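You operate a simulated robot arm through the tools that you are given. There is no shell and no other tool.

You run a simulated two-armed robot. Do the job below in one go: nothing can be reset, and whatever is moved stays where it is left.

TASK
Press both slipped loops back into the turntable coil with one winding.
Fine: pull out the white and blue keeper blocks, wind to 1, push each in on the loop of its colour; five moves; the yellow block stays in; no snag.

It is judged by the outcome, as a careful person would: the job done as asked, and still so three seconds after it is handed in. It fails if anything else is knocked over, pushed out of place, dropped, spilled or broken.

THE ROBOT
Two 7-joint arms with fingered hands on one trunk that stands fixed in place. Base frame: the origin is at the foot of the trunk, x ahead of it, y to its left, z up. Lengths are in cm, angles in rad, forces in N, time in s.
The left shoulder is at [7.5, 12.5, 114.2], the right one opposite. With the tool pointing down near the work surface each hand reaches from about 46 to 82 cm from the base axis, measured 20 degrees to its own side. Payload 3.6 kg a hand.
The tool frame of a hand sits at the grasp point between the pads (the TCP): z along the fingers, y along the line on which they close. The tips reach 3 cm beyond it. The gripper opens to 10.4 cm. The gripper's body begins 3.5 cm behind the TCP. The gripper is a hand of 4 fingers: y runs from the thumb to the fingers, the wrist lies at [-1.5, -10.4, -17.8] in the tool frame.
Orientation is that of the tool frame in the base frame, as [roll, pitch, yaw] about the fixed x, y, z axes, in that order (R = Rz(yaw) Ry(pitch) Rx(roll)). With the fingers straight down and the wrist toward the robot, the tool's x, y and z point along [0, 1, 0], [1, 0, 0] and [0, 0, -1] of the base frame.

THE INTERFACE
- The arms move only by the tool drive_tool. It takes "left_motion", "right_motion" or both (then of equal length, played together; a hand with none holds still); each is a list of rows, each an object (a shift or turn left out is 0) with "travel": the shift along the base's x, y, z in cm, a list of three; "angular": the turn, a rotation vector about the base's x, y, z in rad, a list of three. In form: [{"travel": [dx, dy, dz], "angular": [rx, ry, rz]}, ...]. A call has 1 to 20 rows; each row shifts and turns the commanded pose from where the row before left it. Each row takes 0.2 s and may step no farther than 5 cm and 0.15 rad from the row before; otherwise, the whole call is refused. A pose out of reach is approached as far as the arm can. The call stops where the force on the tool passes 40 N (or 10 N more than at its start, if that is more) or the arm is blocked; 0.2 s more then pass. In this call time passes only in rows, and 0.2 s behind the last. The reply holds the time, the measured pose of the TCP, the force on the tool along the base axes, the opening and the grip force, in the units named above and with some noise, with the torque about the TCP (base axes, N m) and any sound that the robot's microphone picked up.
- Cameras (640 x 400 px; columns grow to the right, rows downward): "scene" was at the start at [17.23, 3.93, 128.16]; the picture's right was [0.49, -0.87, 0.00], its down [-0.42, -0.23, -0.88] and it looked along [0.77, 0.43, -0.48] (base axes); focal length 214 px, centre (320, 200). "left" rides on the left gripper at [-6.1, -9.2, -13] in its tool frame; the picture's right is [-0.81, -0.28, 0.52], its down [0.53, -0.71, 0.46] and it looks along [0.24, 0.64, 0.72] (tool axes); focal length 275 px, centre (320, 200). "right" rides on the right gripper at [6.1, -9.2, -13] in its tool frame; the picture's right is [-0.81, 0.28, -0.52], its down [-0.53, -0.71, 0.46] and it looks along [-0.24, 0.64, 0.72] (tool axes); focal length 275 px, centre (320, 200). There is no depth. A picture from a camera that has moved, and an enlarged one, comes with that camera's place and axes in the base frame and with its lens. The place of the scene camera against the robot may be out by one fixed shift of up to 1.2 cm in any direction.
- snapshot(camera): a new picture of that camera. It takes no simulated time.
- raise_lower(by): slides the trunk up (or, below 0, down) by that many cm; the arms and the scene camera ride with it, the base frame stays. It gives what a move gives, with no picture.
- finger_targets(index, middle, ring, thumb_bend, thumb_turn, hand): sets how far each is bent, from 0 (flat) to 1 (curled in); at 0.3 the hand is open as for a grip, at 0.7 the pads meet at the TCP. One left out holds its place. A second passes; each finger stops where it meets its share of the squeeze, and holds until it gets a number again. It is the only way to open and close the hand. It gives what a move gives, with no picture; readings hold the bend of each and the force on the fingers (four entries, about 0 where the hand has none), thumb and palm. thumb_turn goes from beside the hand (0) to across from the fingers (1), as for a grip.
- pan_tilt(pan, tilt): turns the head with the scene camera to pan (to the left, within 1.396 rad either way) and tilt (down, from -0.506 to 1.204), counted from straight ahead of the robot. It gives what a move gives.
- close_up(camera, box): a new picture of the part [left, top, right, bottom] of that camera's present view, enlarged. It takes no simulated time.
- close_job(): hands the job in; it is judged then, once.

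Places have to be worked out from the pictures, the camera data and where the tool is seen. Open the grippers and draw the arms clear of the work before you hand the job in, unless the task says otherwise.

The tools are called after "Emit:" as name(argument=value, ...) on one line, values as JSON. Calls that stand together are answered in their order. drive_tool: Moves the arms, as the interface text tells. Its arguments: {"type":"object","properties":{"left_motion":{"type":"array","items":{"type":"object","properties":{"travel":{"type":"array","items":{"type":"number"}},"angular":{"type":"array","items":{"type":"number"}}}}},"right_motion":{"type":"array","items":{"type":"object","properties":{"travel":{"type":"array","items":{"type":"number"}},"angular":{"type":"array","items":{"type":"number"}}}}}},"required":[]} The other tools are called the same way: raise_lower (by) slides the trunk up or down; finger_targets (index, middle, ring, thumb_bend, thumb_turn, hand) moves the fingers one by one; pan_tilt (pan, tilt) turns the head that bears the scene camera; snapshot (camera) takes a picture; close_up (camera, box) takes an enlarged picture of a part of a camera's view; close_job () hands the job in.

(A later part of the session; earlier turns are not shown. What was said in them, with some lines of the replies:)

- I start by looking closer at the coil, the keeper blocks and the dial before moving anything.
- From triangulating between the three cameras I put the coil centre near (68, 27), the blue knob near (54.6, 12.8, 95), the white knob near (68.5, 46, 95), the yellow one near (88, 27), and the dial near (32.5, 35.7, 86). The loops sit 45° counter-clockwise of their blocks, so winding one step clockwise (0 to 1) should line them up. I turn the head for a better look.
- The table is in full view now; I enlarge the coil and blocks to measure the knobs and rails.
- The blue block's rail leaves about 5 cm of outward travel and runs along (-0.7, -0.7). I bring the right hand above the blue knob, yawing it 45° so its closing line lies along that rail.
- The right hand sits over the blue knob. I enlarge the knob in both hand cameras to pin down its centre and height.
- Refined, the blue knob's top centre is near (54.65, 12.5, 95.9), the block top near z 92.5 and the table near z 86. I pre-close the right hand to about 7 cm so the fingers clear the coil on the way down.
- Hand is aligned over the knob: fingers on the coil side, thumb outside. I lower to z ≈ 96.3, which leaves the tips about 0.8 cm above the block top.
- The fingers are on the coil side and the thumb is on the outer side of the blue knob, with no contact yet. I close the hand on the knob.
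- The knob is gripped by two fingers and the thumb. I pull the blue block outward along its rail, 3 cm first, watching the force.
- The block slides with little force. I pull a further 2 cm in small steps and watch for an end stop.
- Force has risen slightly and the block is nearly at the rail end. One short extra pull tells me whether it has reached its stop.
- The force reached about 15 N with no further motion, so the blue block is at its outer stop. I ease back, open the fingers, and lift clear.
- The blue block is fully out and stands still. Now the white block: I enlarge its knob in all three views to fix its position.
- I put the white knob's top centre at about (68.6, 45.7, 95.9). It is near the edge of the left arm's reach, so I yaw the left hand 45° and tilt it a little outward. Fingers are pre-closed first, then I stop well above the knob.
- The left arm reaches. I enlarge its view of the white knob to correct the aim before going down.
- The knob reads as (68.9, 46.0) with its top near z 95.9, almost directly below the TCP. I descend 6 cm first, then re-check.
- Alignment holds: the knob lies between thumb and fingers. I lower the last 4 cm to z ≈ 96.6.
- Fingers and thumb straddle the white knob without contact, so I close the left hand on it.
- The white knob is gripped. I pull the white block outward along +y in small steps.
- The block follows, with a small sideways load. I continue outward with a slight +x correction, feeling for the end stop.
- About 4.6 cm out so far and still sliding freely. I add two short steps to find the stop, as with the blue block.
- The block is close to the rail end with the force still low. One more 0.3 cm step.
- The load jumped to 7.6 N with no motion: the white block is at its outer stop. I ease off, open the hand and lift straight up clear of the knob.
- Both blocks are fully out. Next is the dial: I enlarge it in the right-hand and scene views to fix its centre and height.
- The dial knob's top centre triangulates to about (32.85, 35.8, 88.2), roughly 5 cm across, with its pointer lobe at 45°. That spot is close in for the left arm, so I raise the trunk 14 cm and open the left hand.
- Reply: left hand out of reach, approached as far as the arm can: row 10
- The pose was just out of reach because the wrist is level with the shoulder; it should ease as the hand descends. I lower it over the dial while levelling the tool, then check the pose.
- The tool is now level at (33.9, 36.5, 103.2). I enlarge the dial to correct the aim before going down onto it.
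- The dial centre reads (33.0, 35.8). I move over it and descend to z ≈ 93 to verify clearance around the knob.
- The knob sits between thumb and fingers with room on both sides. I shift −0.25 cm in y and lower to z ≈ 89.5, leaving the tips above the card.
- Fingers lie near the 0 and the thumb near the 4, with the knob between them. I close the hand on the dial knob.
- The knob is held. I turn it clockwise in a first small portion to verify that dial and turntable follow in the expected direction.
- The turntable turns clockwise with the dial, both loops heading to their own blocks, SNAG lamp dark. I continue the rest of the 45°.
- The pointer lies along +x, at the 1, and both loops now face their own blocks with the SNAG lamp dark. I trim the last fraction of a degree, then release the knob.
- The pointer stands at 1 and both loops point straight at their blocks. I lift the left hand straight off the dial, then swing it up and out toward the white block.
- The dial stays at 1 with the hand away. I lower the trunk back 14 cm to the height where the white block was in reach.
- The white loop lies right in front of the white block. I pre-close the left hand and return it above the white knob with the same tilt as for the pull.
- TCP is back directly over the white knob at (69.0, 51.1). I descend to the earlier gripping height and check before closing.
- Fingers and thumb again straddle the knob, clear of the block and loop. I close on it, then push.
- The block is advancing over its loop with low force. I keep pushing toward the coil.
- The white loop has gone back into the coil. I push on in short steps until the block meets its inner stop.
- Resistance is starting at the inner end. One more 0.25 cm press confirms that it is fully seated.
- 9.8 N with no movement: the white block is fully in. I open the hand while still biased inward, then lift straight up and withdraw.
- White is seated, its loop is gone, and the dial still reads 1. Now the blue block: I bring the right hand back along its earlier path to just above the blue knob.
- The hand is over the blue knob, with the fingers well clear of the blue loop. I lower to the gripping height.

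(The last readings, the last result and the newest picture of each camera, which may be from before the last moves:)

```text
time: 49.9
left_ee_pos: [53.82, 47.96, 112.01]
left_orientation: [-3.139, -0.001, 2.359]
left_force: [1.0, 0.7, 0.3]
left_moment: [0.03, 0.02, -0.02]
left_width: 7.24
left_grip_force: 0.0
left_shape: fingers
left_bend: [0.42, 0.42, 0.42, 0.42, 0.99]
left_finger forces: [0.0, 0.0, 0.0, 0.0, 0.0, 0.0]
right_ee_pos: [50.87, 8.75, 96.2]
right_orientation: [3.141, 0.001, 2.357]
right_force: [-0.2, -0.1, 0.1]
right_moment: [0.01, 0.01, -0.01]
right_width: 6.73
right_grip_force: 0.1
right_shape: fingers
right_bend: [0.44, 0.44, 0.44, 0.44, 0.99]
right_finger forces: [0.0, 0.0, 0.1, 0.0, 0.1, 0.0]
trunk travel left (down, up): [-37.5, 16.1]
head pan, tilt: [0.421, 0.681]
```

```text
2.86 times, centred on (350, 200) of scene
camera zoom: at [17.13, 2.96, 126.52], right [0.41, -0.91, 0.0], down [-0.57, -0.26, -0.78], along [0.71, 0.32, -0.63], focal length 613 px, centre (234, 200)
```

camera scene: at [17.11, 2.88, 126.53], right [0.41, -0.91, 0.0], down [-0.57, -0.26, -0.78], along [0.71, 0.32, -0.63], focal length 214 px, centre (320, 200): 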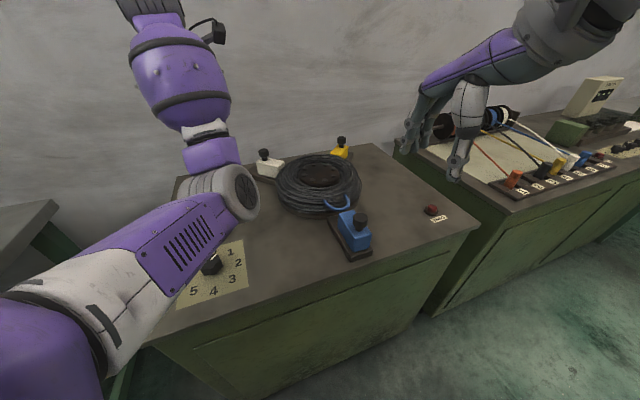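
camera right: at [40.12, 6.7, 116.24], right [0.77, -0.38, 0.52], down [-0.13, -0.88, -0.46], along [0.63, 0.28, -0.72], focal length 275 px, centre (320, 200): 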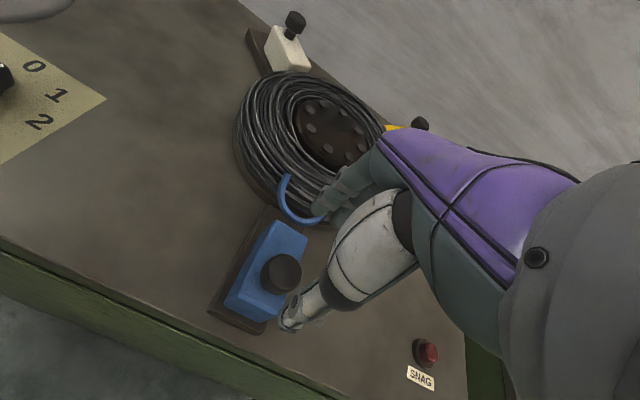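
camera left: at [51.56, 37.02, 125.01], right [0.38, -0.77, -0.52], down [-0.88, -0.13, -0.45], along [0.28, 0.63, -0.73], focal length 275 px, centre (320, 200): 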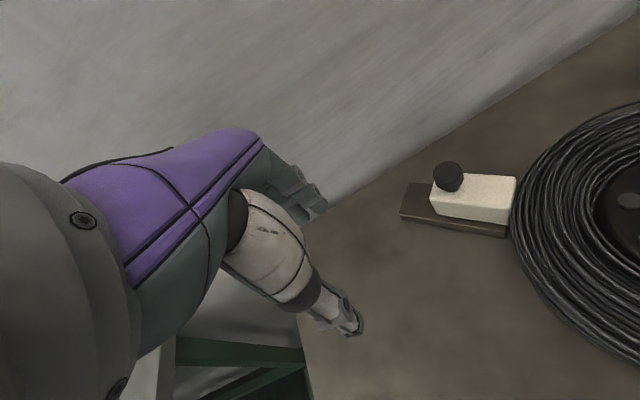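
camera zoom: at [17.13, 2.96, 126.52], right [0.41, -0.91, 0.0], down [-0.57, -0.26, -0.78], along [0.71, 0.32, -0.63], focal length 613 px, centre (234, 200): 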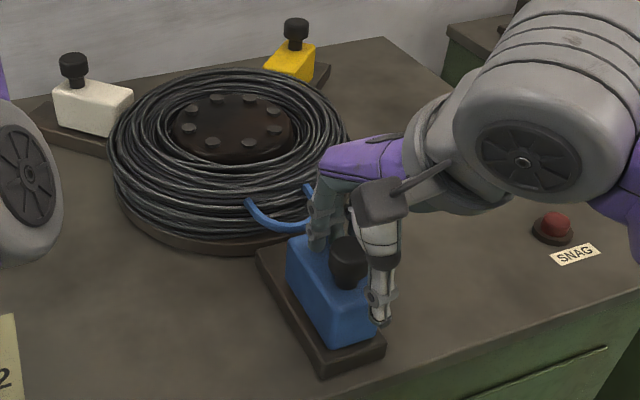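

Knob is between fingers and thumb as before. I close the grip and push the blue block inward along (+0.7, +0.7).

Emit:
finger_targets(hand="right", index=0.68, middle=0.68, ring=0.68, thumb_bend=0.68)

Emit:
drive_tool(right_motion=[{"travel": [0.42, 0.42, 0]}, {"travel": [0.42, 0.42, 0]}, {"travel": [0.42, 0.42, 0]}, {"travel": [0.42, 0.42, 0]}])

Emit:
close_up(camera="right", box=[200, 130, 400, 320])

Emit:
close_up(camera="scene", box=[300, 130, 400, 270])

```text
time: 50.9
left_ee_pos: [53.82, 48.12, 111.97]
left_orientation: [-3.139, -0.001, 2.36]
left_force: [0.2, -0.4, 0.2]
left_moment: [-0.02, -0.01, 0.0]
left_width: 7.26
left_grip_force: 0.1
left_shape: fingers
left_bend: [0.42, 0.42, 0.42, 0.42, 0.99]
left_finger forces: [0.0, 0.1, 0.0, 0.0, 0.1, 0.1]
right_ee_pos: [50.86, 8.8, 96.19]
right_orientation: [-3.14, 0.001, 2.355]
right_force: [6.7, 7.0, -5.4]
right_moment: [0.1, -0.09, -0.02]
right_width: 2.28
right_grip_force: 7.7
right_shape: fingers
right_bend: [0.6, 0.63, 0.68, 0.64, 1.0]
right_finger forces: [7.5, 4.6, 0.1, 0.1, 3.7, 0.0]
trunk travel left (down, up): [-37.5, 16.1]
head pan, tilt: [0.421, 0.681]
```

```text
time: 51.9
left_ee_pos: [53.95, 47.94, 111.93]
left_orientation: [-3.14, -0.001, 2.361]
left_force: [0.6, 0.1, -0.1]
left_moment: [0.0, 0.02, -0.02]
left_width: 7.24
left_grip_force: 0.0
left_shape: fingers
left_bend: [0.42, 0.42, 0.42, 0.42, 0.99]
left_finger forces: [0.0, 0.0, 0.0, 0.1, 0.1, 0.0]
right_ee_pos: [52.68, 10.35, 96.14]
right_orientation: [3.141, -0.002, 2.358]
right_force: [-0.5, -0.6, -3.1]
right_moment: [-0.07, 0.13, -0.02]
right_width: 2.26
right_grip_force: 7.6
right_shape: fingers
right_bend: [0.63, 0.66, 0.68, 0.62, 1.0]
right_finger forces: [5.0, 3.7, 0.0, 0.1, 6.2, 0.0]
trunk travel left (down, up): [-37.5, 16.1]
head pan, tilt: [0.421, 0.681]
```

```text
2.11 times, centred on (300, 225) of right
camera zoom: at [41.81, 8.37, 109.15], right [0.77, -0.38, 0.52], down [-0.13, -0.88, -0.45], along [0.63, 0.28, -0.73], focal length 580 px, centre (362, 147)
```

zoom: 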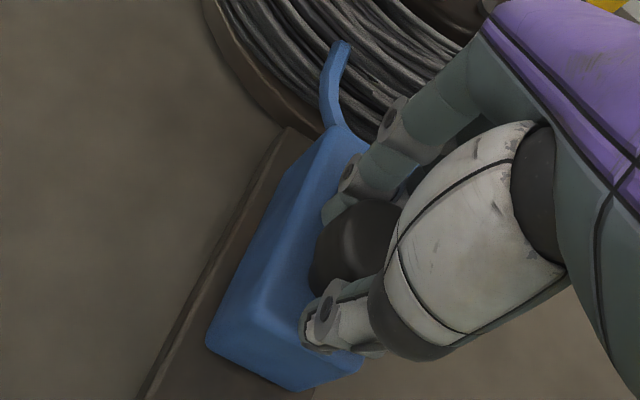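

```text
2.86 times, centred on (350, 200) of scene
camera zoom: at [17.14, 2.99, 126.52], right [0.41, -0.91, 0.0], down [-0.57, -0.26, -0.78], along [0.71, 0.32, -0.63], focal length 613 px, centre (234, 200)
```

zoom: 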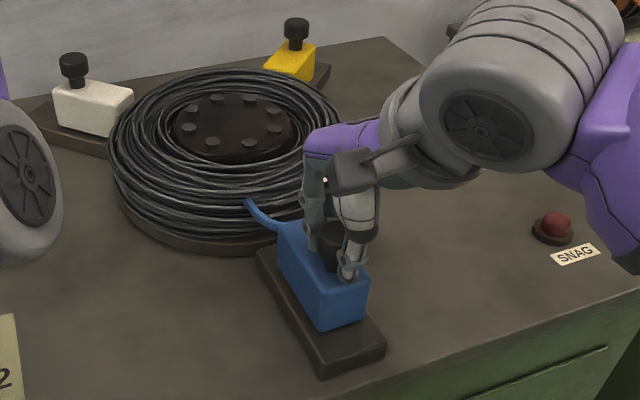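

The block is sliding in over its loop with little force. I continue in small steps toward the inner stop.

Emit:
drive_tool(right_motion=[{"travel": [0.42, 0.42, 0]}, {"travel": [0.42, 0.42, 0]}, {"travel": [0.42, 0.42, 0]}, {"travel": [0.35, 0.35, 0]}])

Emit:
close_up(camera="right", box=[200, 130, 400, 320])

Emit:
close_up(camera="scene", box=[300, 130, 400, 270])

```text
time: 52.9
left_ee_pos: [53.71, 47.92, 111.97]
left_orientation: [-3.14, -0.001, 2.36]
left_force: [-0.1, 0.4, -0.5]
left_moment: [0.0, 0.02, -0.02]
left_width: 7.24
left_grip_force: 0.1
left_shape: fingers
left_bend: [0.42, 0.42, 0.42, 0.42, 0.99]
left_finger forces: [0.0, 0.1, 0.1, 0.1, 0.0, 0.0]
right_ee_pos: [54.24, 12.05, 96.26]
right_orientation: [-3.141, -0.001, 2.356]
right_force: [-1.0, 0.1, -4.0]
right_moment: [-0.07, 0.12, 0.0]
right_width: 2.28
right_grip_force: 7.8
right_shape: fingers
right_bend: [0.63, 0.66, 0.68, 0.62, 1.0]
right_finger forces: [5.0, 3.8, 0.0, 0.0, 6.1, 0.1]
trunk travel left (down, up): [-37.5, 16.1]
head pan, tilt: [0.421, 0.681]
```

```text
2.11 times, centred on (300, 225) of right
camera zoom: at [43.37, 9.91, 109.15], right [0.77, -0.38, 0.52], down [-0.13, -0.88, -0.46], along [0.63, 0.28, -0.72], focal length 580 px, centre (362, 147)
```

zoom: 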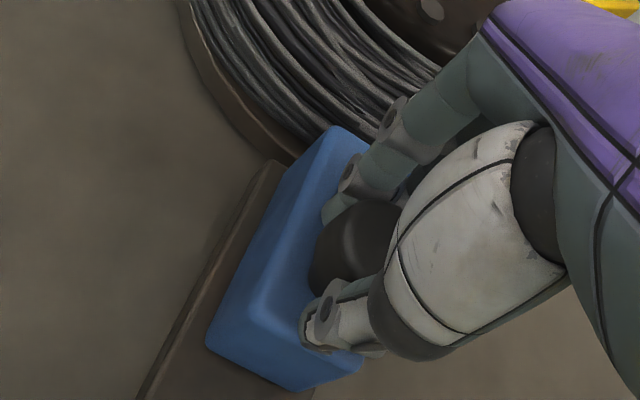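

```text
2.86 times, centred on (350, 200) of scene
camera zoom: at [17.13, 2.98, 126.52], right [0.41, -0.91, 0.0], down [-0.57, -0.26, -0.78], along [0.71, 0.32, -0.63], focal length 613 px, centre (234, 200)
```

zoom: 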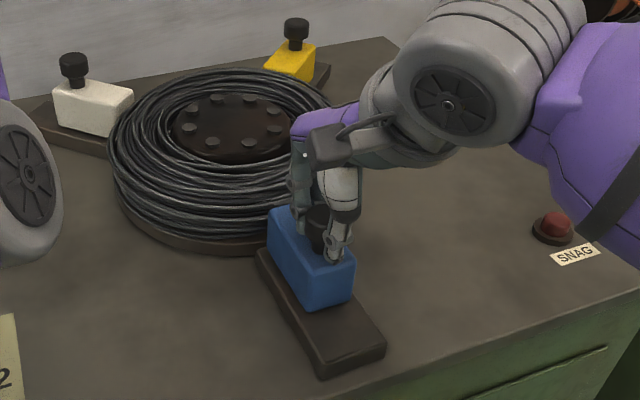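

The blue loop has gone in too. I press on in short steps until the block meets its inner stop.

Emit:
drive_tool(right_motion=[{"travel": [0.2, 0.2, 0]}, {"travel": [0.2, 0.2, 0]}])

Emit:
close_up(camera="right", box=[200, 130, 400, 320])

```text
time: 53.5
left_ee_pos: [53.83, 48.02, 111.94]
left_orientation: [-3.139, 0.0, 2.36]
left_force: [-0.1, 1.0, 0.5]
left_moment: [0.05, -0.01, 0.0]
left_width: 7.23
left_grip_force: 0.2
left_shape: fingers
left_bend: [0.42, 0.42, 0.42, 0.42, 0.99]
left_finger forces: [0.1, 0.0, 0.1, 0.0, 0.1, 0.1]
right_ee_pos: [54.75, 12.48, 96.18]
right_orientation: [3.142, 0.0, 2.358]
right_force: [-0.5, 1.3, -5.4]
right_moment: [-0.03, 0.1, -0.02]
right_width: 2.27
right_grip_force: 7.5
right_shape: fingers
right_bend: [0.63, 0.66, 0.68, 0.62, 1.0]
right_finger forces: [5.4, 4.1, 0.1, 0.1, 6.0, 0.0]
trunk travel left (down, up): [-37.5, 16.1]
head pan, tilt: [0.421, 0.681]
```

```text
2.11 times, centred on (300, 225) of right
camera zoom: at [43.81, 10.36, 109.17], right [0.77, -0.38, 0.52], down [-0.13, -0.88, -0.45], along [0.63, 0.28, -0.72], focal length 580 px, centre (362, 147)
```

zoom: 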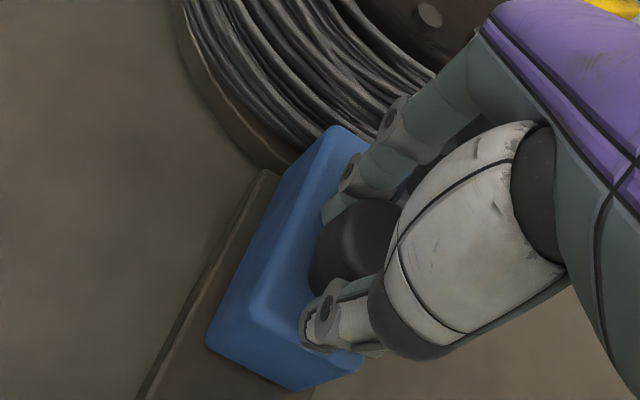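

No stop felt yet, so I add two more small steps.

Emit:
drive_tool(right_motion=[{"travel": [0.17, 0.17, 0]}, {"travel": [0.17, 0.17, 0]}])

Emit:
close_up(camera="right", box=[200, 130, 400, 320])

```text
time: 54.1
left_ee_pos: [53.8, 48.03, 111.96]
left_orientation: [-3.141, -0.004, 2.36]
left_force: [-0.8, -0.2, -0.4]
left_moment: [-0.04, -0.03, -0.01]
left_width: 7.24
left_grip_force: 0.0
left_shape: fingers
left_bend: [0.42, 0.42, 0.42, 0.42, 0.99]
left_finger forces: [0.0, 0.0, 0.1, 0.0, 0.1, 0.0]
right_ee_pos: [54.98, 12.81, 96.13]
right_orientation: [-3.138, 0.0, 2.355]
right_force: [-5.7, -2.7, -5.3]
right_moment: [-0.08, 0.15, -0.02]
right_width: 2.25
right_grip_force: 7.8
right_shape: fingers
right_bend: [0.63, 0.66, 0.68, 0.61, 1.0]
right_finger forces: [4.2, 3.3, 0.0, 0.0, 8.0, 0.0]
trunk travel left (down, up): [-37.5, 16.1]
head pan, tilt: [0.421, 0.681]
```

```text
2.11 times, centred on (300, 225) of right
camera zoom: at [44.1, 10.62, 109.19], right [0.77, -0.38, 0.52], down [-0.13, -0.88, -0.45], along [0.63, 0.28, -0.73], focal length 580 px, centre (362, 147)
```

zoom: 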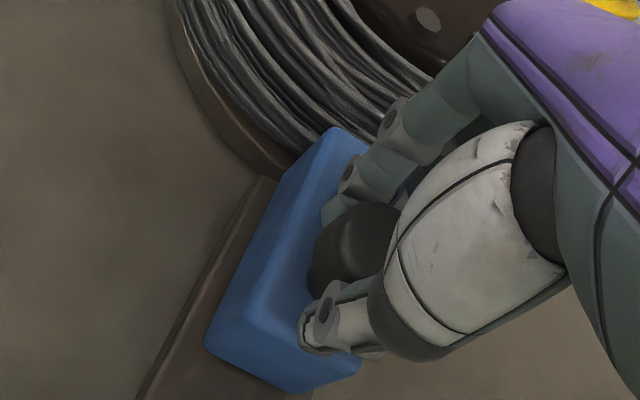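

Resistance of about 6 N is building. One last short press confirms the stop.

Emit:
drive_tool(right_motion=[{"travel": [0.18, 0.18, 0]}])

Emit:
close_up(camera="right", box=[200, 130, 400, 320])

Emit:
close_up(camera="scene", box=[300, 130, 400, 270])

```text
time: 54.5
left_ee_pos: [53.73, 47.83, 112.04]
left_orientation: [-3.141, -0.001, 2.36]
left_force: [-1.2, 0.2, 0.0]
left_moment: [-0.02, 0.04, 0.03]
left_width: 7.24
left_grip_force: 0.1
left_shape: fingers
left_bend: [0.42, 0.42, 0.42, 0.42, 0.99]
left_finger forces: [0.0, 0.0, 0.0, 0.1, 0.0, 0.1]
right_ee_pos: [55.03, 12.92, 96.12]
right_orientation: [-3.141, 0.0, 2.356]
right_force: [-7.3, -5.2, -5.2]
right_moment: [-0.12, 0.25, -0.02]
right_width: 2.32
right_grip_force: 7.6
right_shape: fingers
right_bend: [0.65, 0.67, 0.68, 0.6, 1.0]
right_finger forces: [3.2, 2.7, 0.0, 0.0, 9.7, 0.1]
trunk travel left (down, up): [-37.5, 16.1]
head pan, tilt: [0.421, 0.681]
```

```text
2.11 times, centred on (300, 225) of right
camera zoom: at [44.25, 10.78, 109.2], right [0.77, -0.38, 0.52], down [-0.13, -0.88, -0.46], along [0.63, 0.28, -0.72], focal length 580 px, centre (362, 147)
```

zoom: 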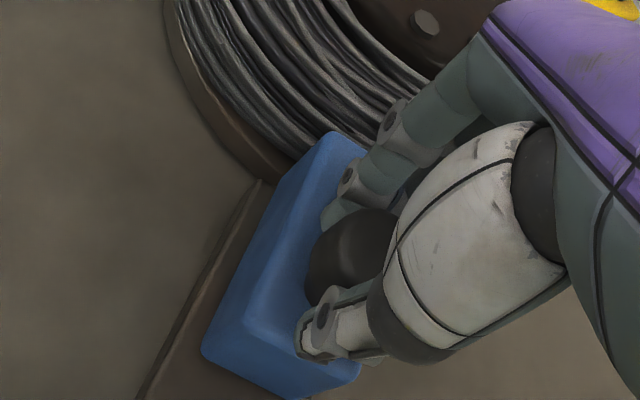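

```text
2.86 times, centred on (350, 200) of scene
camera zoom: at [17.06, 2.92, 126.53], right [0.41, -0.91, 0.0], down [-0.57, -0.26, -0.78], along [0.71, 0.32, -0.63], focal length 613 px, centre (234, 200)
```

zoom: 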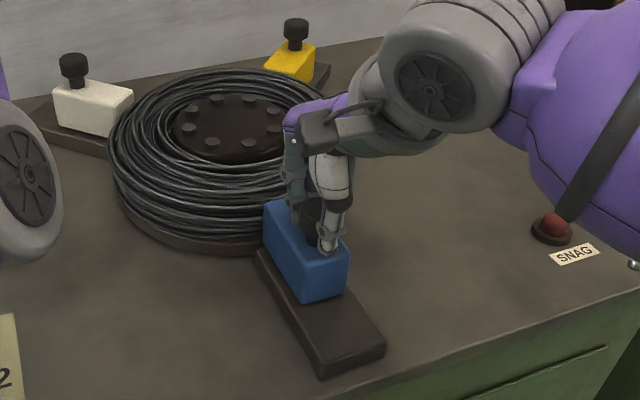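

The block has stopped and the thumb now yields instead, so the blue block is fully in. I open the hand under this inward bias, then lift straight up and clear.

Emit:
finger_targets(hand="right", index=0.42, middle=0.42, ring=0.42, thumb_bend=0.42)

Emit:
drive_tool(right_motion=[{"travel": [0, 0, 1.5]}, {"travel": [0, 0, 2.5]}, {"travel": [0, 0, 4]}, {"travel": [-1, -2, 4]}, {"travel": [-1.5, -3, 3]}, {"travel": [-1.5, -3, 3]}, {"travel": [-1.5, -3, 2]}])

Emit:
snapshot(camera="right")

Emit:
snapshot(camera="scene")

Emit:
close_up(camera="scene", box=[230, 130, 400, 270])

```text
time: 55.5
left_ee_pos: [53.73, 47.92, 111.92]
left_orientation: [-3.14, -0.003, 2.362]
left_force: [-0.4, 0.3, 0.3]
left_moment: [0.01, -0.03, 0.0]
left_width: 7.24
left_grip_force: 0.1
left_shape: fingers
left_bend: [0.42, 0.42, 0.42, 0.42, 0.99]
left_finger forces: [0.0, 0.0, 0.1, 0.0, 0.1, 0.0]
right_ee_pos: [55.2, 12.93, 96.27]
right_orientation: [3.141, 0.001, 2.357]
right_force: [-0.7, 0.2, -0.5]
right_moment: [0.02, -0.01, 0.0]
right_width: 7.23
right_grip_force: 0.1
right_shape: fingers
right_bend: [0.42, 0.42, 0.42, 0.42, 0.99]
right_finger forces: [0.0, 0.0, 0.1, 0.1, 0.0, 0.1]
trunk travel left (down, up): [-37.5, 16.1]
head pan, tilt: [0.421, 0.681]
```

```text
time: 57.1
left_ee_pos: [53.65, 47.86, 111.91]
left_orientation: [3.14, -0.002, 2.359]
left_force: [0.7, -0.6, 0.8]
left_moment: [0.07, 0.05, -0.02]
left_width: 7.26
left_grip_force: 0.0
left_shape: fingers
left_bend: [0.42, 0.42, 0.42, 0.42, 0.99]
left_finger forces: [0.0, 0.0, 0.0, 0.1, 0.0, 0.1]
right_ee_pos: [49.75, 2.02, 116.25]
right_orientation: [-3.14, -0.001, 2.358]
right_force: [-0.4, -0.2, -0.7]
right_moment: [0.03, 0.0, 0.0]
right_width: 7.25
right_grip_force: 0.1
right_shape: fingers
right_bend: [0.42, 0.42, 0.42, 0.42, 0.99]
right_finger forces: [0.0, 0.0, 0.1, 0.0, 0.0, 0.0]
trunk travel left (down, up): [-37.5, 16.1]
head pan, tilt: [0.421, 0.681]
```

```text
taken
camera right: at [38.94, -0.13, 129.3], right [0.77, -0.38, 0.52], down [-0.13, -0.88, -0.46], along [0.63, 0.28, -0.72], focal length 275 px, centre (320, 200)
```

right: 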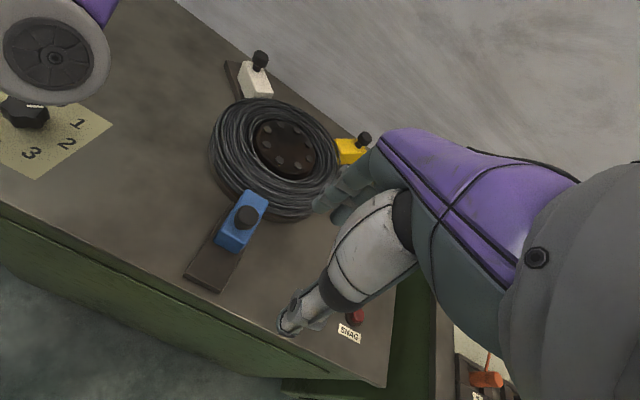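

```text
taken
camera scene: at [17.08, 2.91, 126.53], right [0.41, -0.91, 0.0], down [-0.57, -0.26, -0.78], along [0.71, 0.32, -0.63], focal length 214 px, centre (320, 200)
```

scene: 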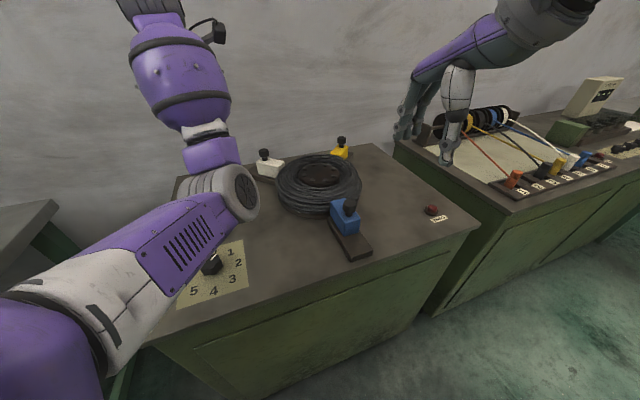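

```text
2.86 times, centred on (315, 200) of scene
camera zoom: at [17.08, 2.91, 126.53], right [0.41, -0.91, 0.0], down [-0.57, -0.26, -0.78], along [0.71, 0.32, -0.63], focal length 613 px, centre (334, 200)
```

zoom: 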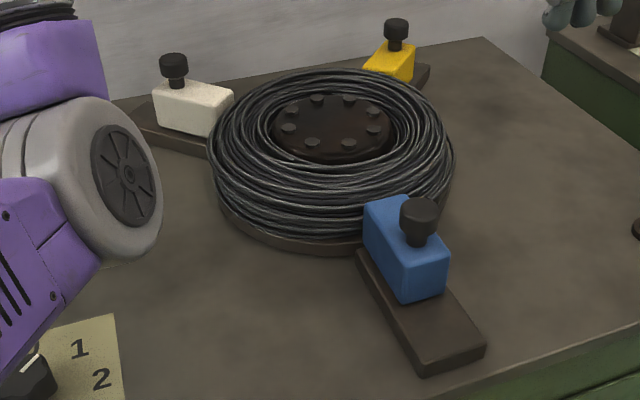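

Both loops are back in the coil, all three blocks are in and the lamp is dark. I raise the trunk to lift both arms clear of the table, open both hands, and check the dial unobstructed.

Emit:
raise_lower(by=12)

Emit:
finger_targets(hand="left", index=0.3, middle=0.3, ring=0.3, thumb_bend=0.3)

Emit:
finger_targets(hand="right", index=0.3, middle=0.3, ring=0.3, thumb_bend=0.3)

Emit:
snapshot(camera="scene")

Emit:
snapshot(camera="right")

Emit:
snapshot(camera="left")

```text
time: 58.6
left_ee_pos: [53.97, 48.15, 123.8]
left_orientation: [-3.14, -0.005, 2.359]
left_force: [-0.3, -0.9, -0.2]
left_moment: [0.01, 0.0, 0.01]
left_width: 7.23
left_grip_force: 0.1
left_shape: fingers
left_bend: [0.42, 0.42, 0.42, 0.42, 0.99]
left_finger forces: [0.1, 0.1, 0.0, 0.0, 0.0, 0.0]
right_ee_pos: [49.72, 2.09, 128.02]
right_orientation: [-3.14, -0.004, 2.355]
right_force: [0.4, 0.9, 0.1]
right_moment: [0.0, -0.01, 0.02]
right_width: 7.24
right_grip_force: 0.0
right_shape: fingers
right_bend: [0.42, 0.42, 0.42, 0.42, 0.99]
right_finger forces: [0.0, 0.0, 0.0, 0.0, 0.1, 0.0]
trunk travel left (down, up): [-49.5, 4.1]
head pan, tilt: [0.421, 0.681]
```

```text
time: 59.6
left_ee_pos: [53.92, 48.2, 123.9]
left_orientation: [-3.14, -0.001, 2.359]
left_force: [0.9, -0.3, 0.0]
left_moment: [-0.01, 0.0, 0.0]
left_width: 10.28
left_grip_force: 0.1
left_shape: fingers
left_bend: [0.3, 0.3, 0.3, 0.3, 0.98]
left_finger forces: [0.1, 0.0, 0.0, 0.0, 0.0, 0.0]
right_ee_pos: [49.65, 1.96, 128.16]
right_orientation: [3.141, -0.001, 2.357]
right_force: [0.7, 0.4, -0.3]
right_moment: [0.02, 0.01, 0.0]
right_width: 7.25
right_grip_force: 0.1
right_shape: fingers
right_bend: [0.42, 0.42, 0.42, 0.42, 0.99]
right_finger forces: [0.0, 0.0, 0.0, 0.0, 0.0, 0.1]
trunk travel left (down, up): [-49.5, 4.1]
head pan, tilt: [0.421, 0.681]
```

```text
time: 60.6
left_ee_pos: [53.95, 47.94, 123.76]
left_orientation: [-3.141, -0.002, 2.36]
left_force: [0.2, -0.1, -1.1]
left_moment: [-0.02, 0.02, -0.01]
left_width: 10.26
left_grip_force: 0.0
left_shape: fingers
left_bend: [0.3, 0.3, 0.3, 0.3, 0.98]
left_finger forces: [0.0, 0.1, 0.0, 0.0, 0.0, 0.0]
right_ee_pos: [49.63, 2.03, 128.07]
right_orientation: [-3.141, 0.0, 2.356]
right_force: [0.4, 0.8, -0.1]
right_moment: [0.01, 0.0, 0.01]
right_width: 10.24
right_grip_force: 0.1
right_shape: fingers
right_bend: [0.3, 0.3, 0.3, 0.3, 0.98]
right_finger forces: [0.0, 0.1, 0.0, 0.0, 0.0, 0.1]
trunk travel left (down, up): [-49.5, 4.1]
head pan, tilt: [0.421, 0.681]
```

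```text
taken
camera scene: at [11.52, 2.97, 140.0], right [0.41, -0.91, 0.0], down [-0.57, -0.26, -0.78], along [0.71, 0.32, -0.63], focal length 214 px, centre (320, 200)
```

scene: 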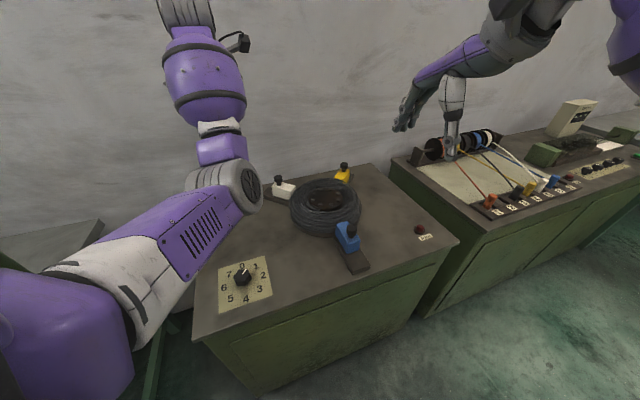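

```text
taken
camera right: at [38.77, -0.13, 141.18], right [0.77, -0.38, 0.52], down [-0.13, -0.88, -0.46], along [0.63, 0.28, -0.72], focal length 275 px, centre (320, 200)
```

right: 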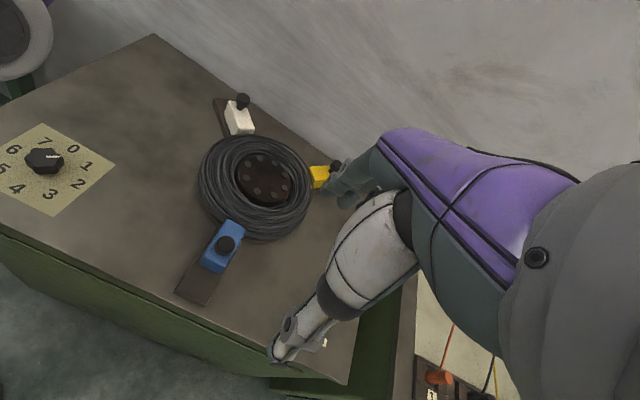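

```text
taken
camera left: at [51.73, 37.25, 136.85], right [0.38, -0.77, -0.52], down [-0.88, -0.13, -0.45], along [0.28, 0.63, -0.72], focal length 275 px, centre (320, 200)
```

left: 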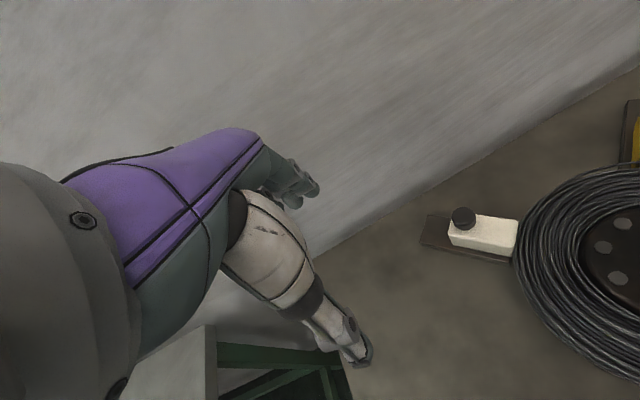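

Arms are clear and both hands open. I enlarge the dial, the lamp and the coil for a last check before handing in.

Emit:
close_up(camera="right", box=[0, 110, 130, 220])

Emit:
close_up(camera="scene", box=[260, 150, 450, 290])

Emit:
close_up(camera="scene", box=[205, 245, 285, 325])

Emit:
close_up(camera="right", box=[160, 80, 360, 320])

```text
3.64 times, centred on (65, 165) of right
camera zoom: at [38.77, -0.13, 141.18], right [0.77, -0.38, 0.52], down [-0.13, -0.88, -0.46], along [0.63, 0.28, -0.72], focal length 1001 px, centre (1247, 327)
```

zoom: 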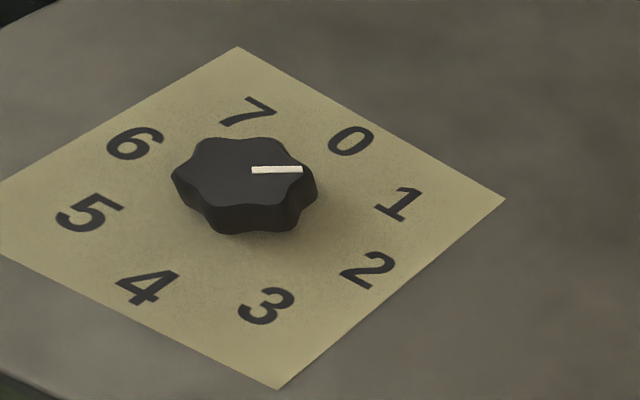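

```text
2.86 times, centred on (355, 220) of scene
camera zoom: at [11.52, 2.97, 140.0], right [0.41, -0.91, 0.0], down [-0.57, -0.26, -0.78], along [0.71, 0.32, -0.63], focal length 613 px, centre (220, 143)
```

zoom: 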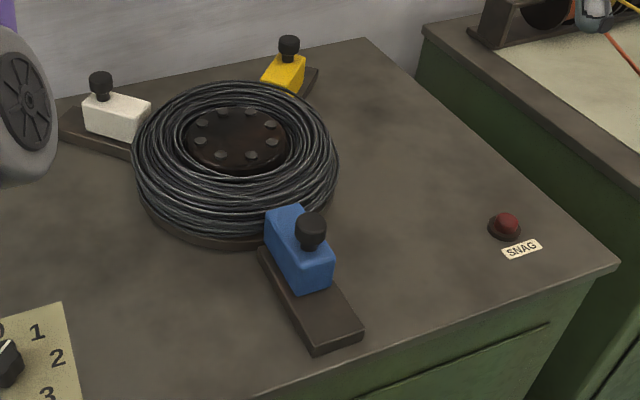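

```text
5.00 times, centred on (245, 285) of scene
camera zoom: at [11.52, 2.97, 140.0], right [0.41, -0.91, 0.0], down [-0.57, -0.26, -0.78], along [0.71, 0.32, -0.63], focal length 1072 px, centre (695, -225)
```

zoom: 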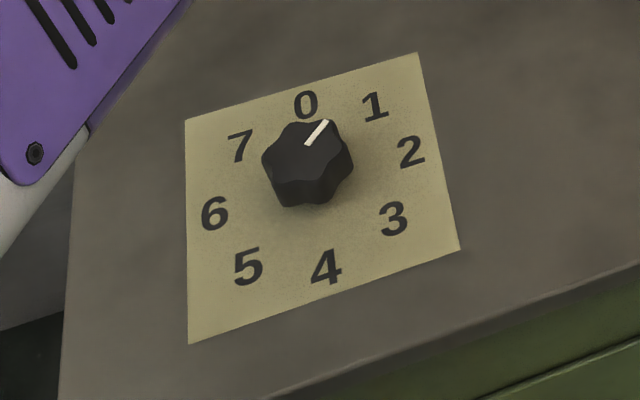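

```text
1.67 times, centred on (260, 200) of right
camera zoom: at [38.77, -0.13, 141.18], right [0.77, -0.38, 0.52], down [-0.13, -0.88, -0.46], along [0.63, 0.28, -0.72], focal length 459 px, centre (420, 200)
```

zoom: 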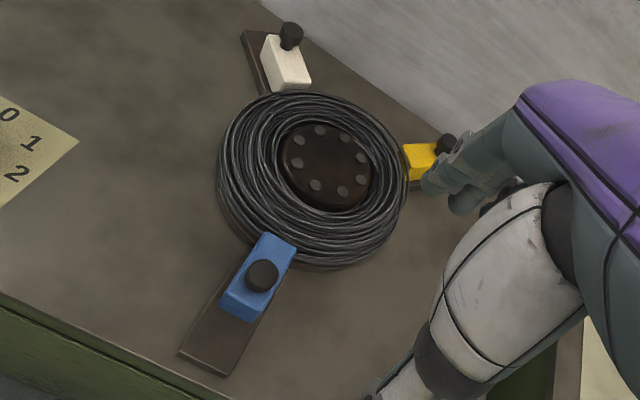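

Everything checks out: the dial is at 1, no loop protrudes, all three blocks are seated, yellow was never touched, SNAG is dark, and both arms are raised clear with open hands. I hand the job in.

Emit:
close_job()

```text
The job is handed in.
```

Both slipped loops are back in the turntable coil, done with one winding, and the job is handed in.

I made five moves:
1. Pulled the blue block out to its stop.
2. Pulled the white block out to its stop.
3. Turned the dial from 0 to 1.
4. Pushed the white block in on the white loop.
5. Pushed the blue block in on the blue loop.

In the last pictures before handing in:
- No loop stuck out of the coil, and all three blocks were seated.
- The pointer stood at 1, and the SNAG lamp was dark throughout.
- The yellow block stayed in, and I never touched it.
- Both hands were open, with the arms raised clear of the table.
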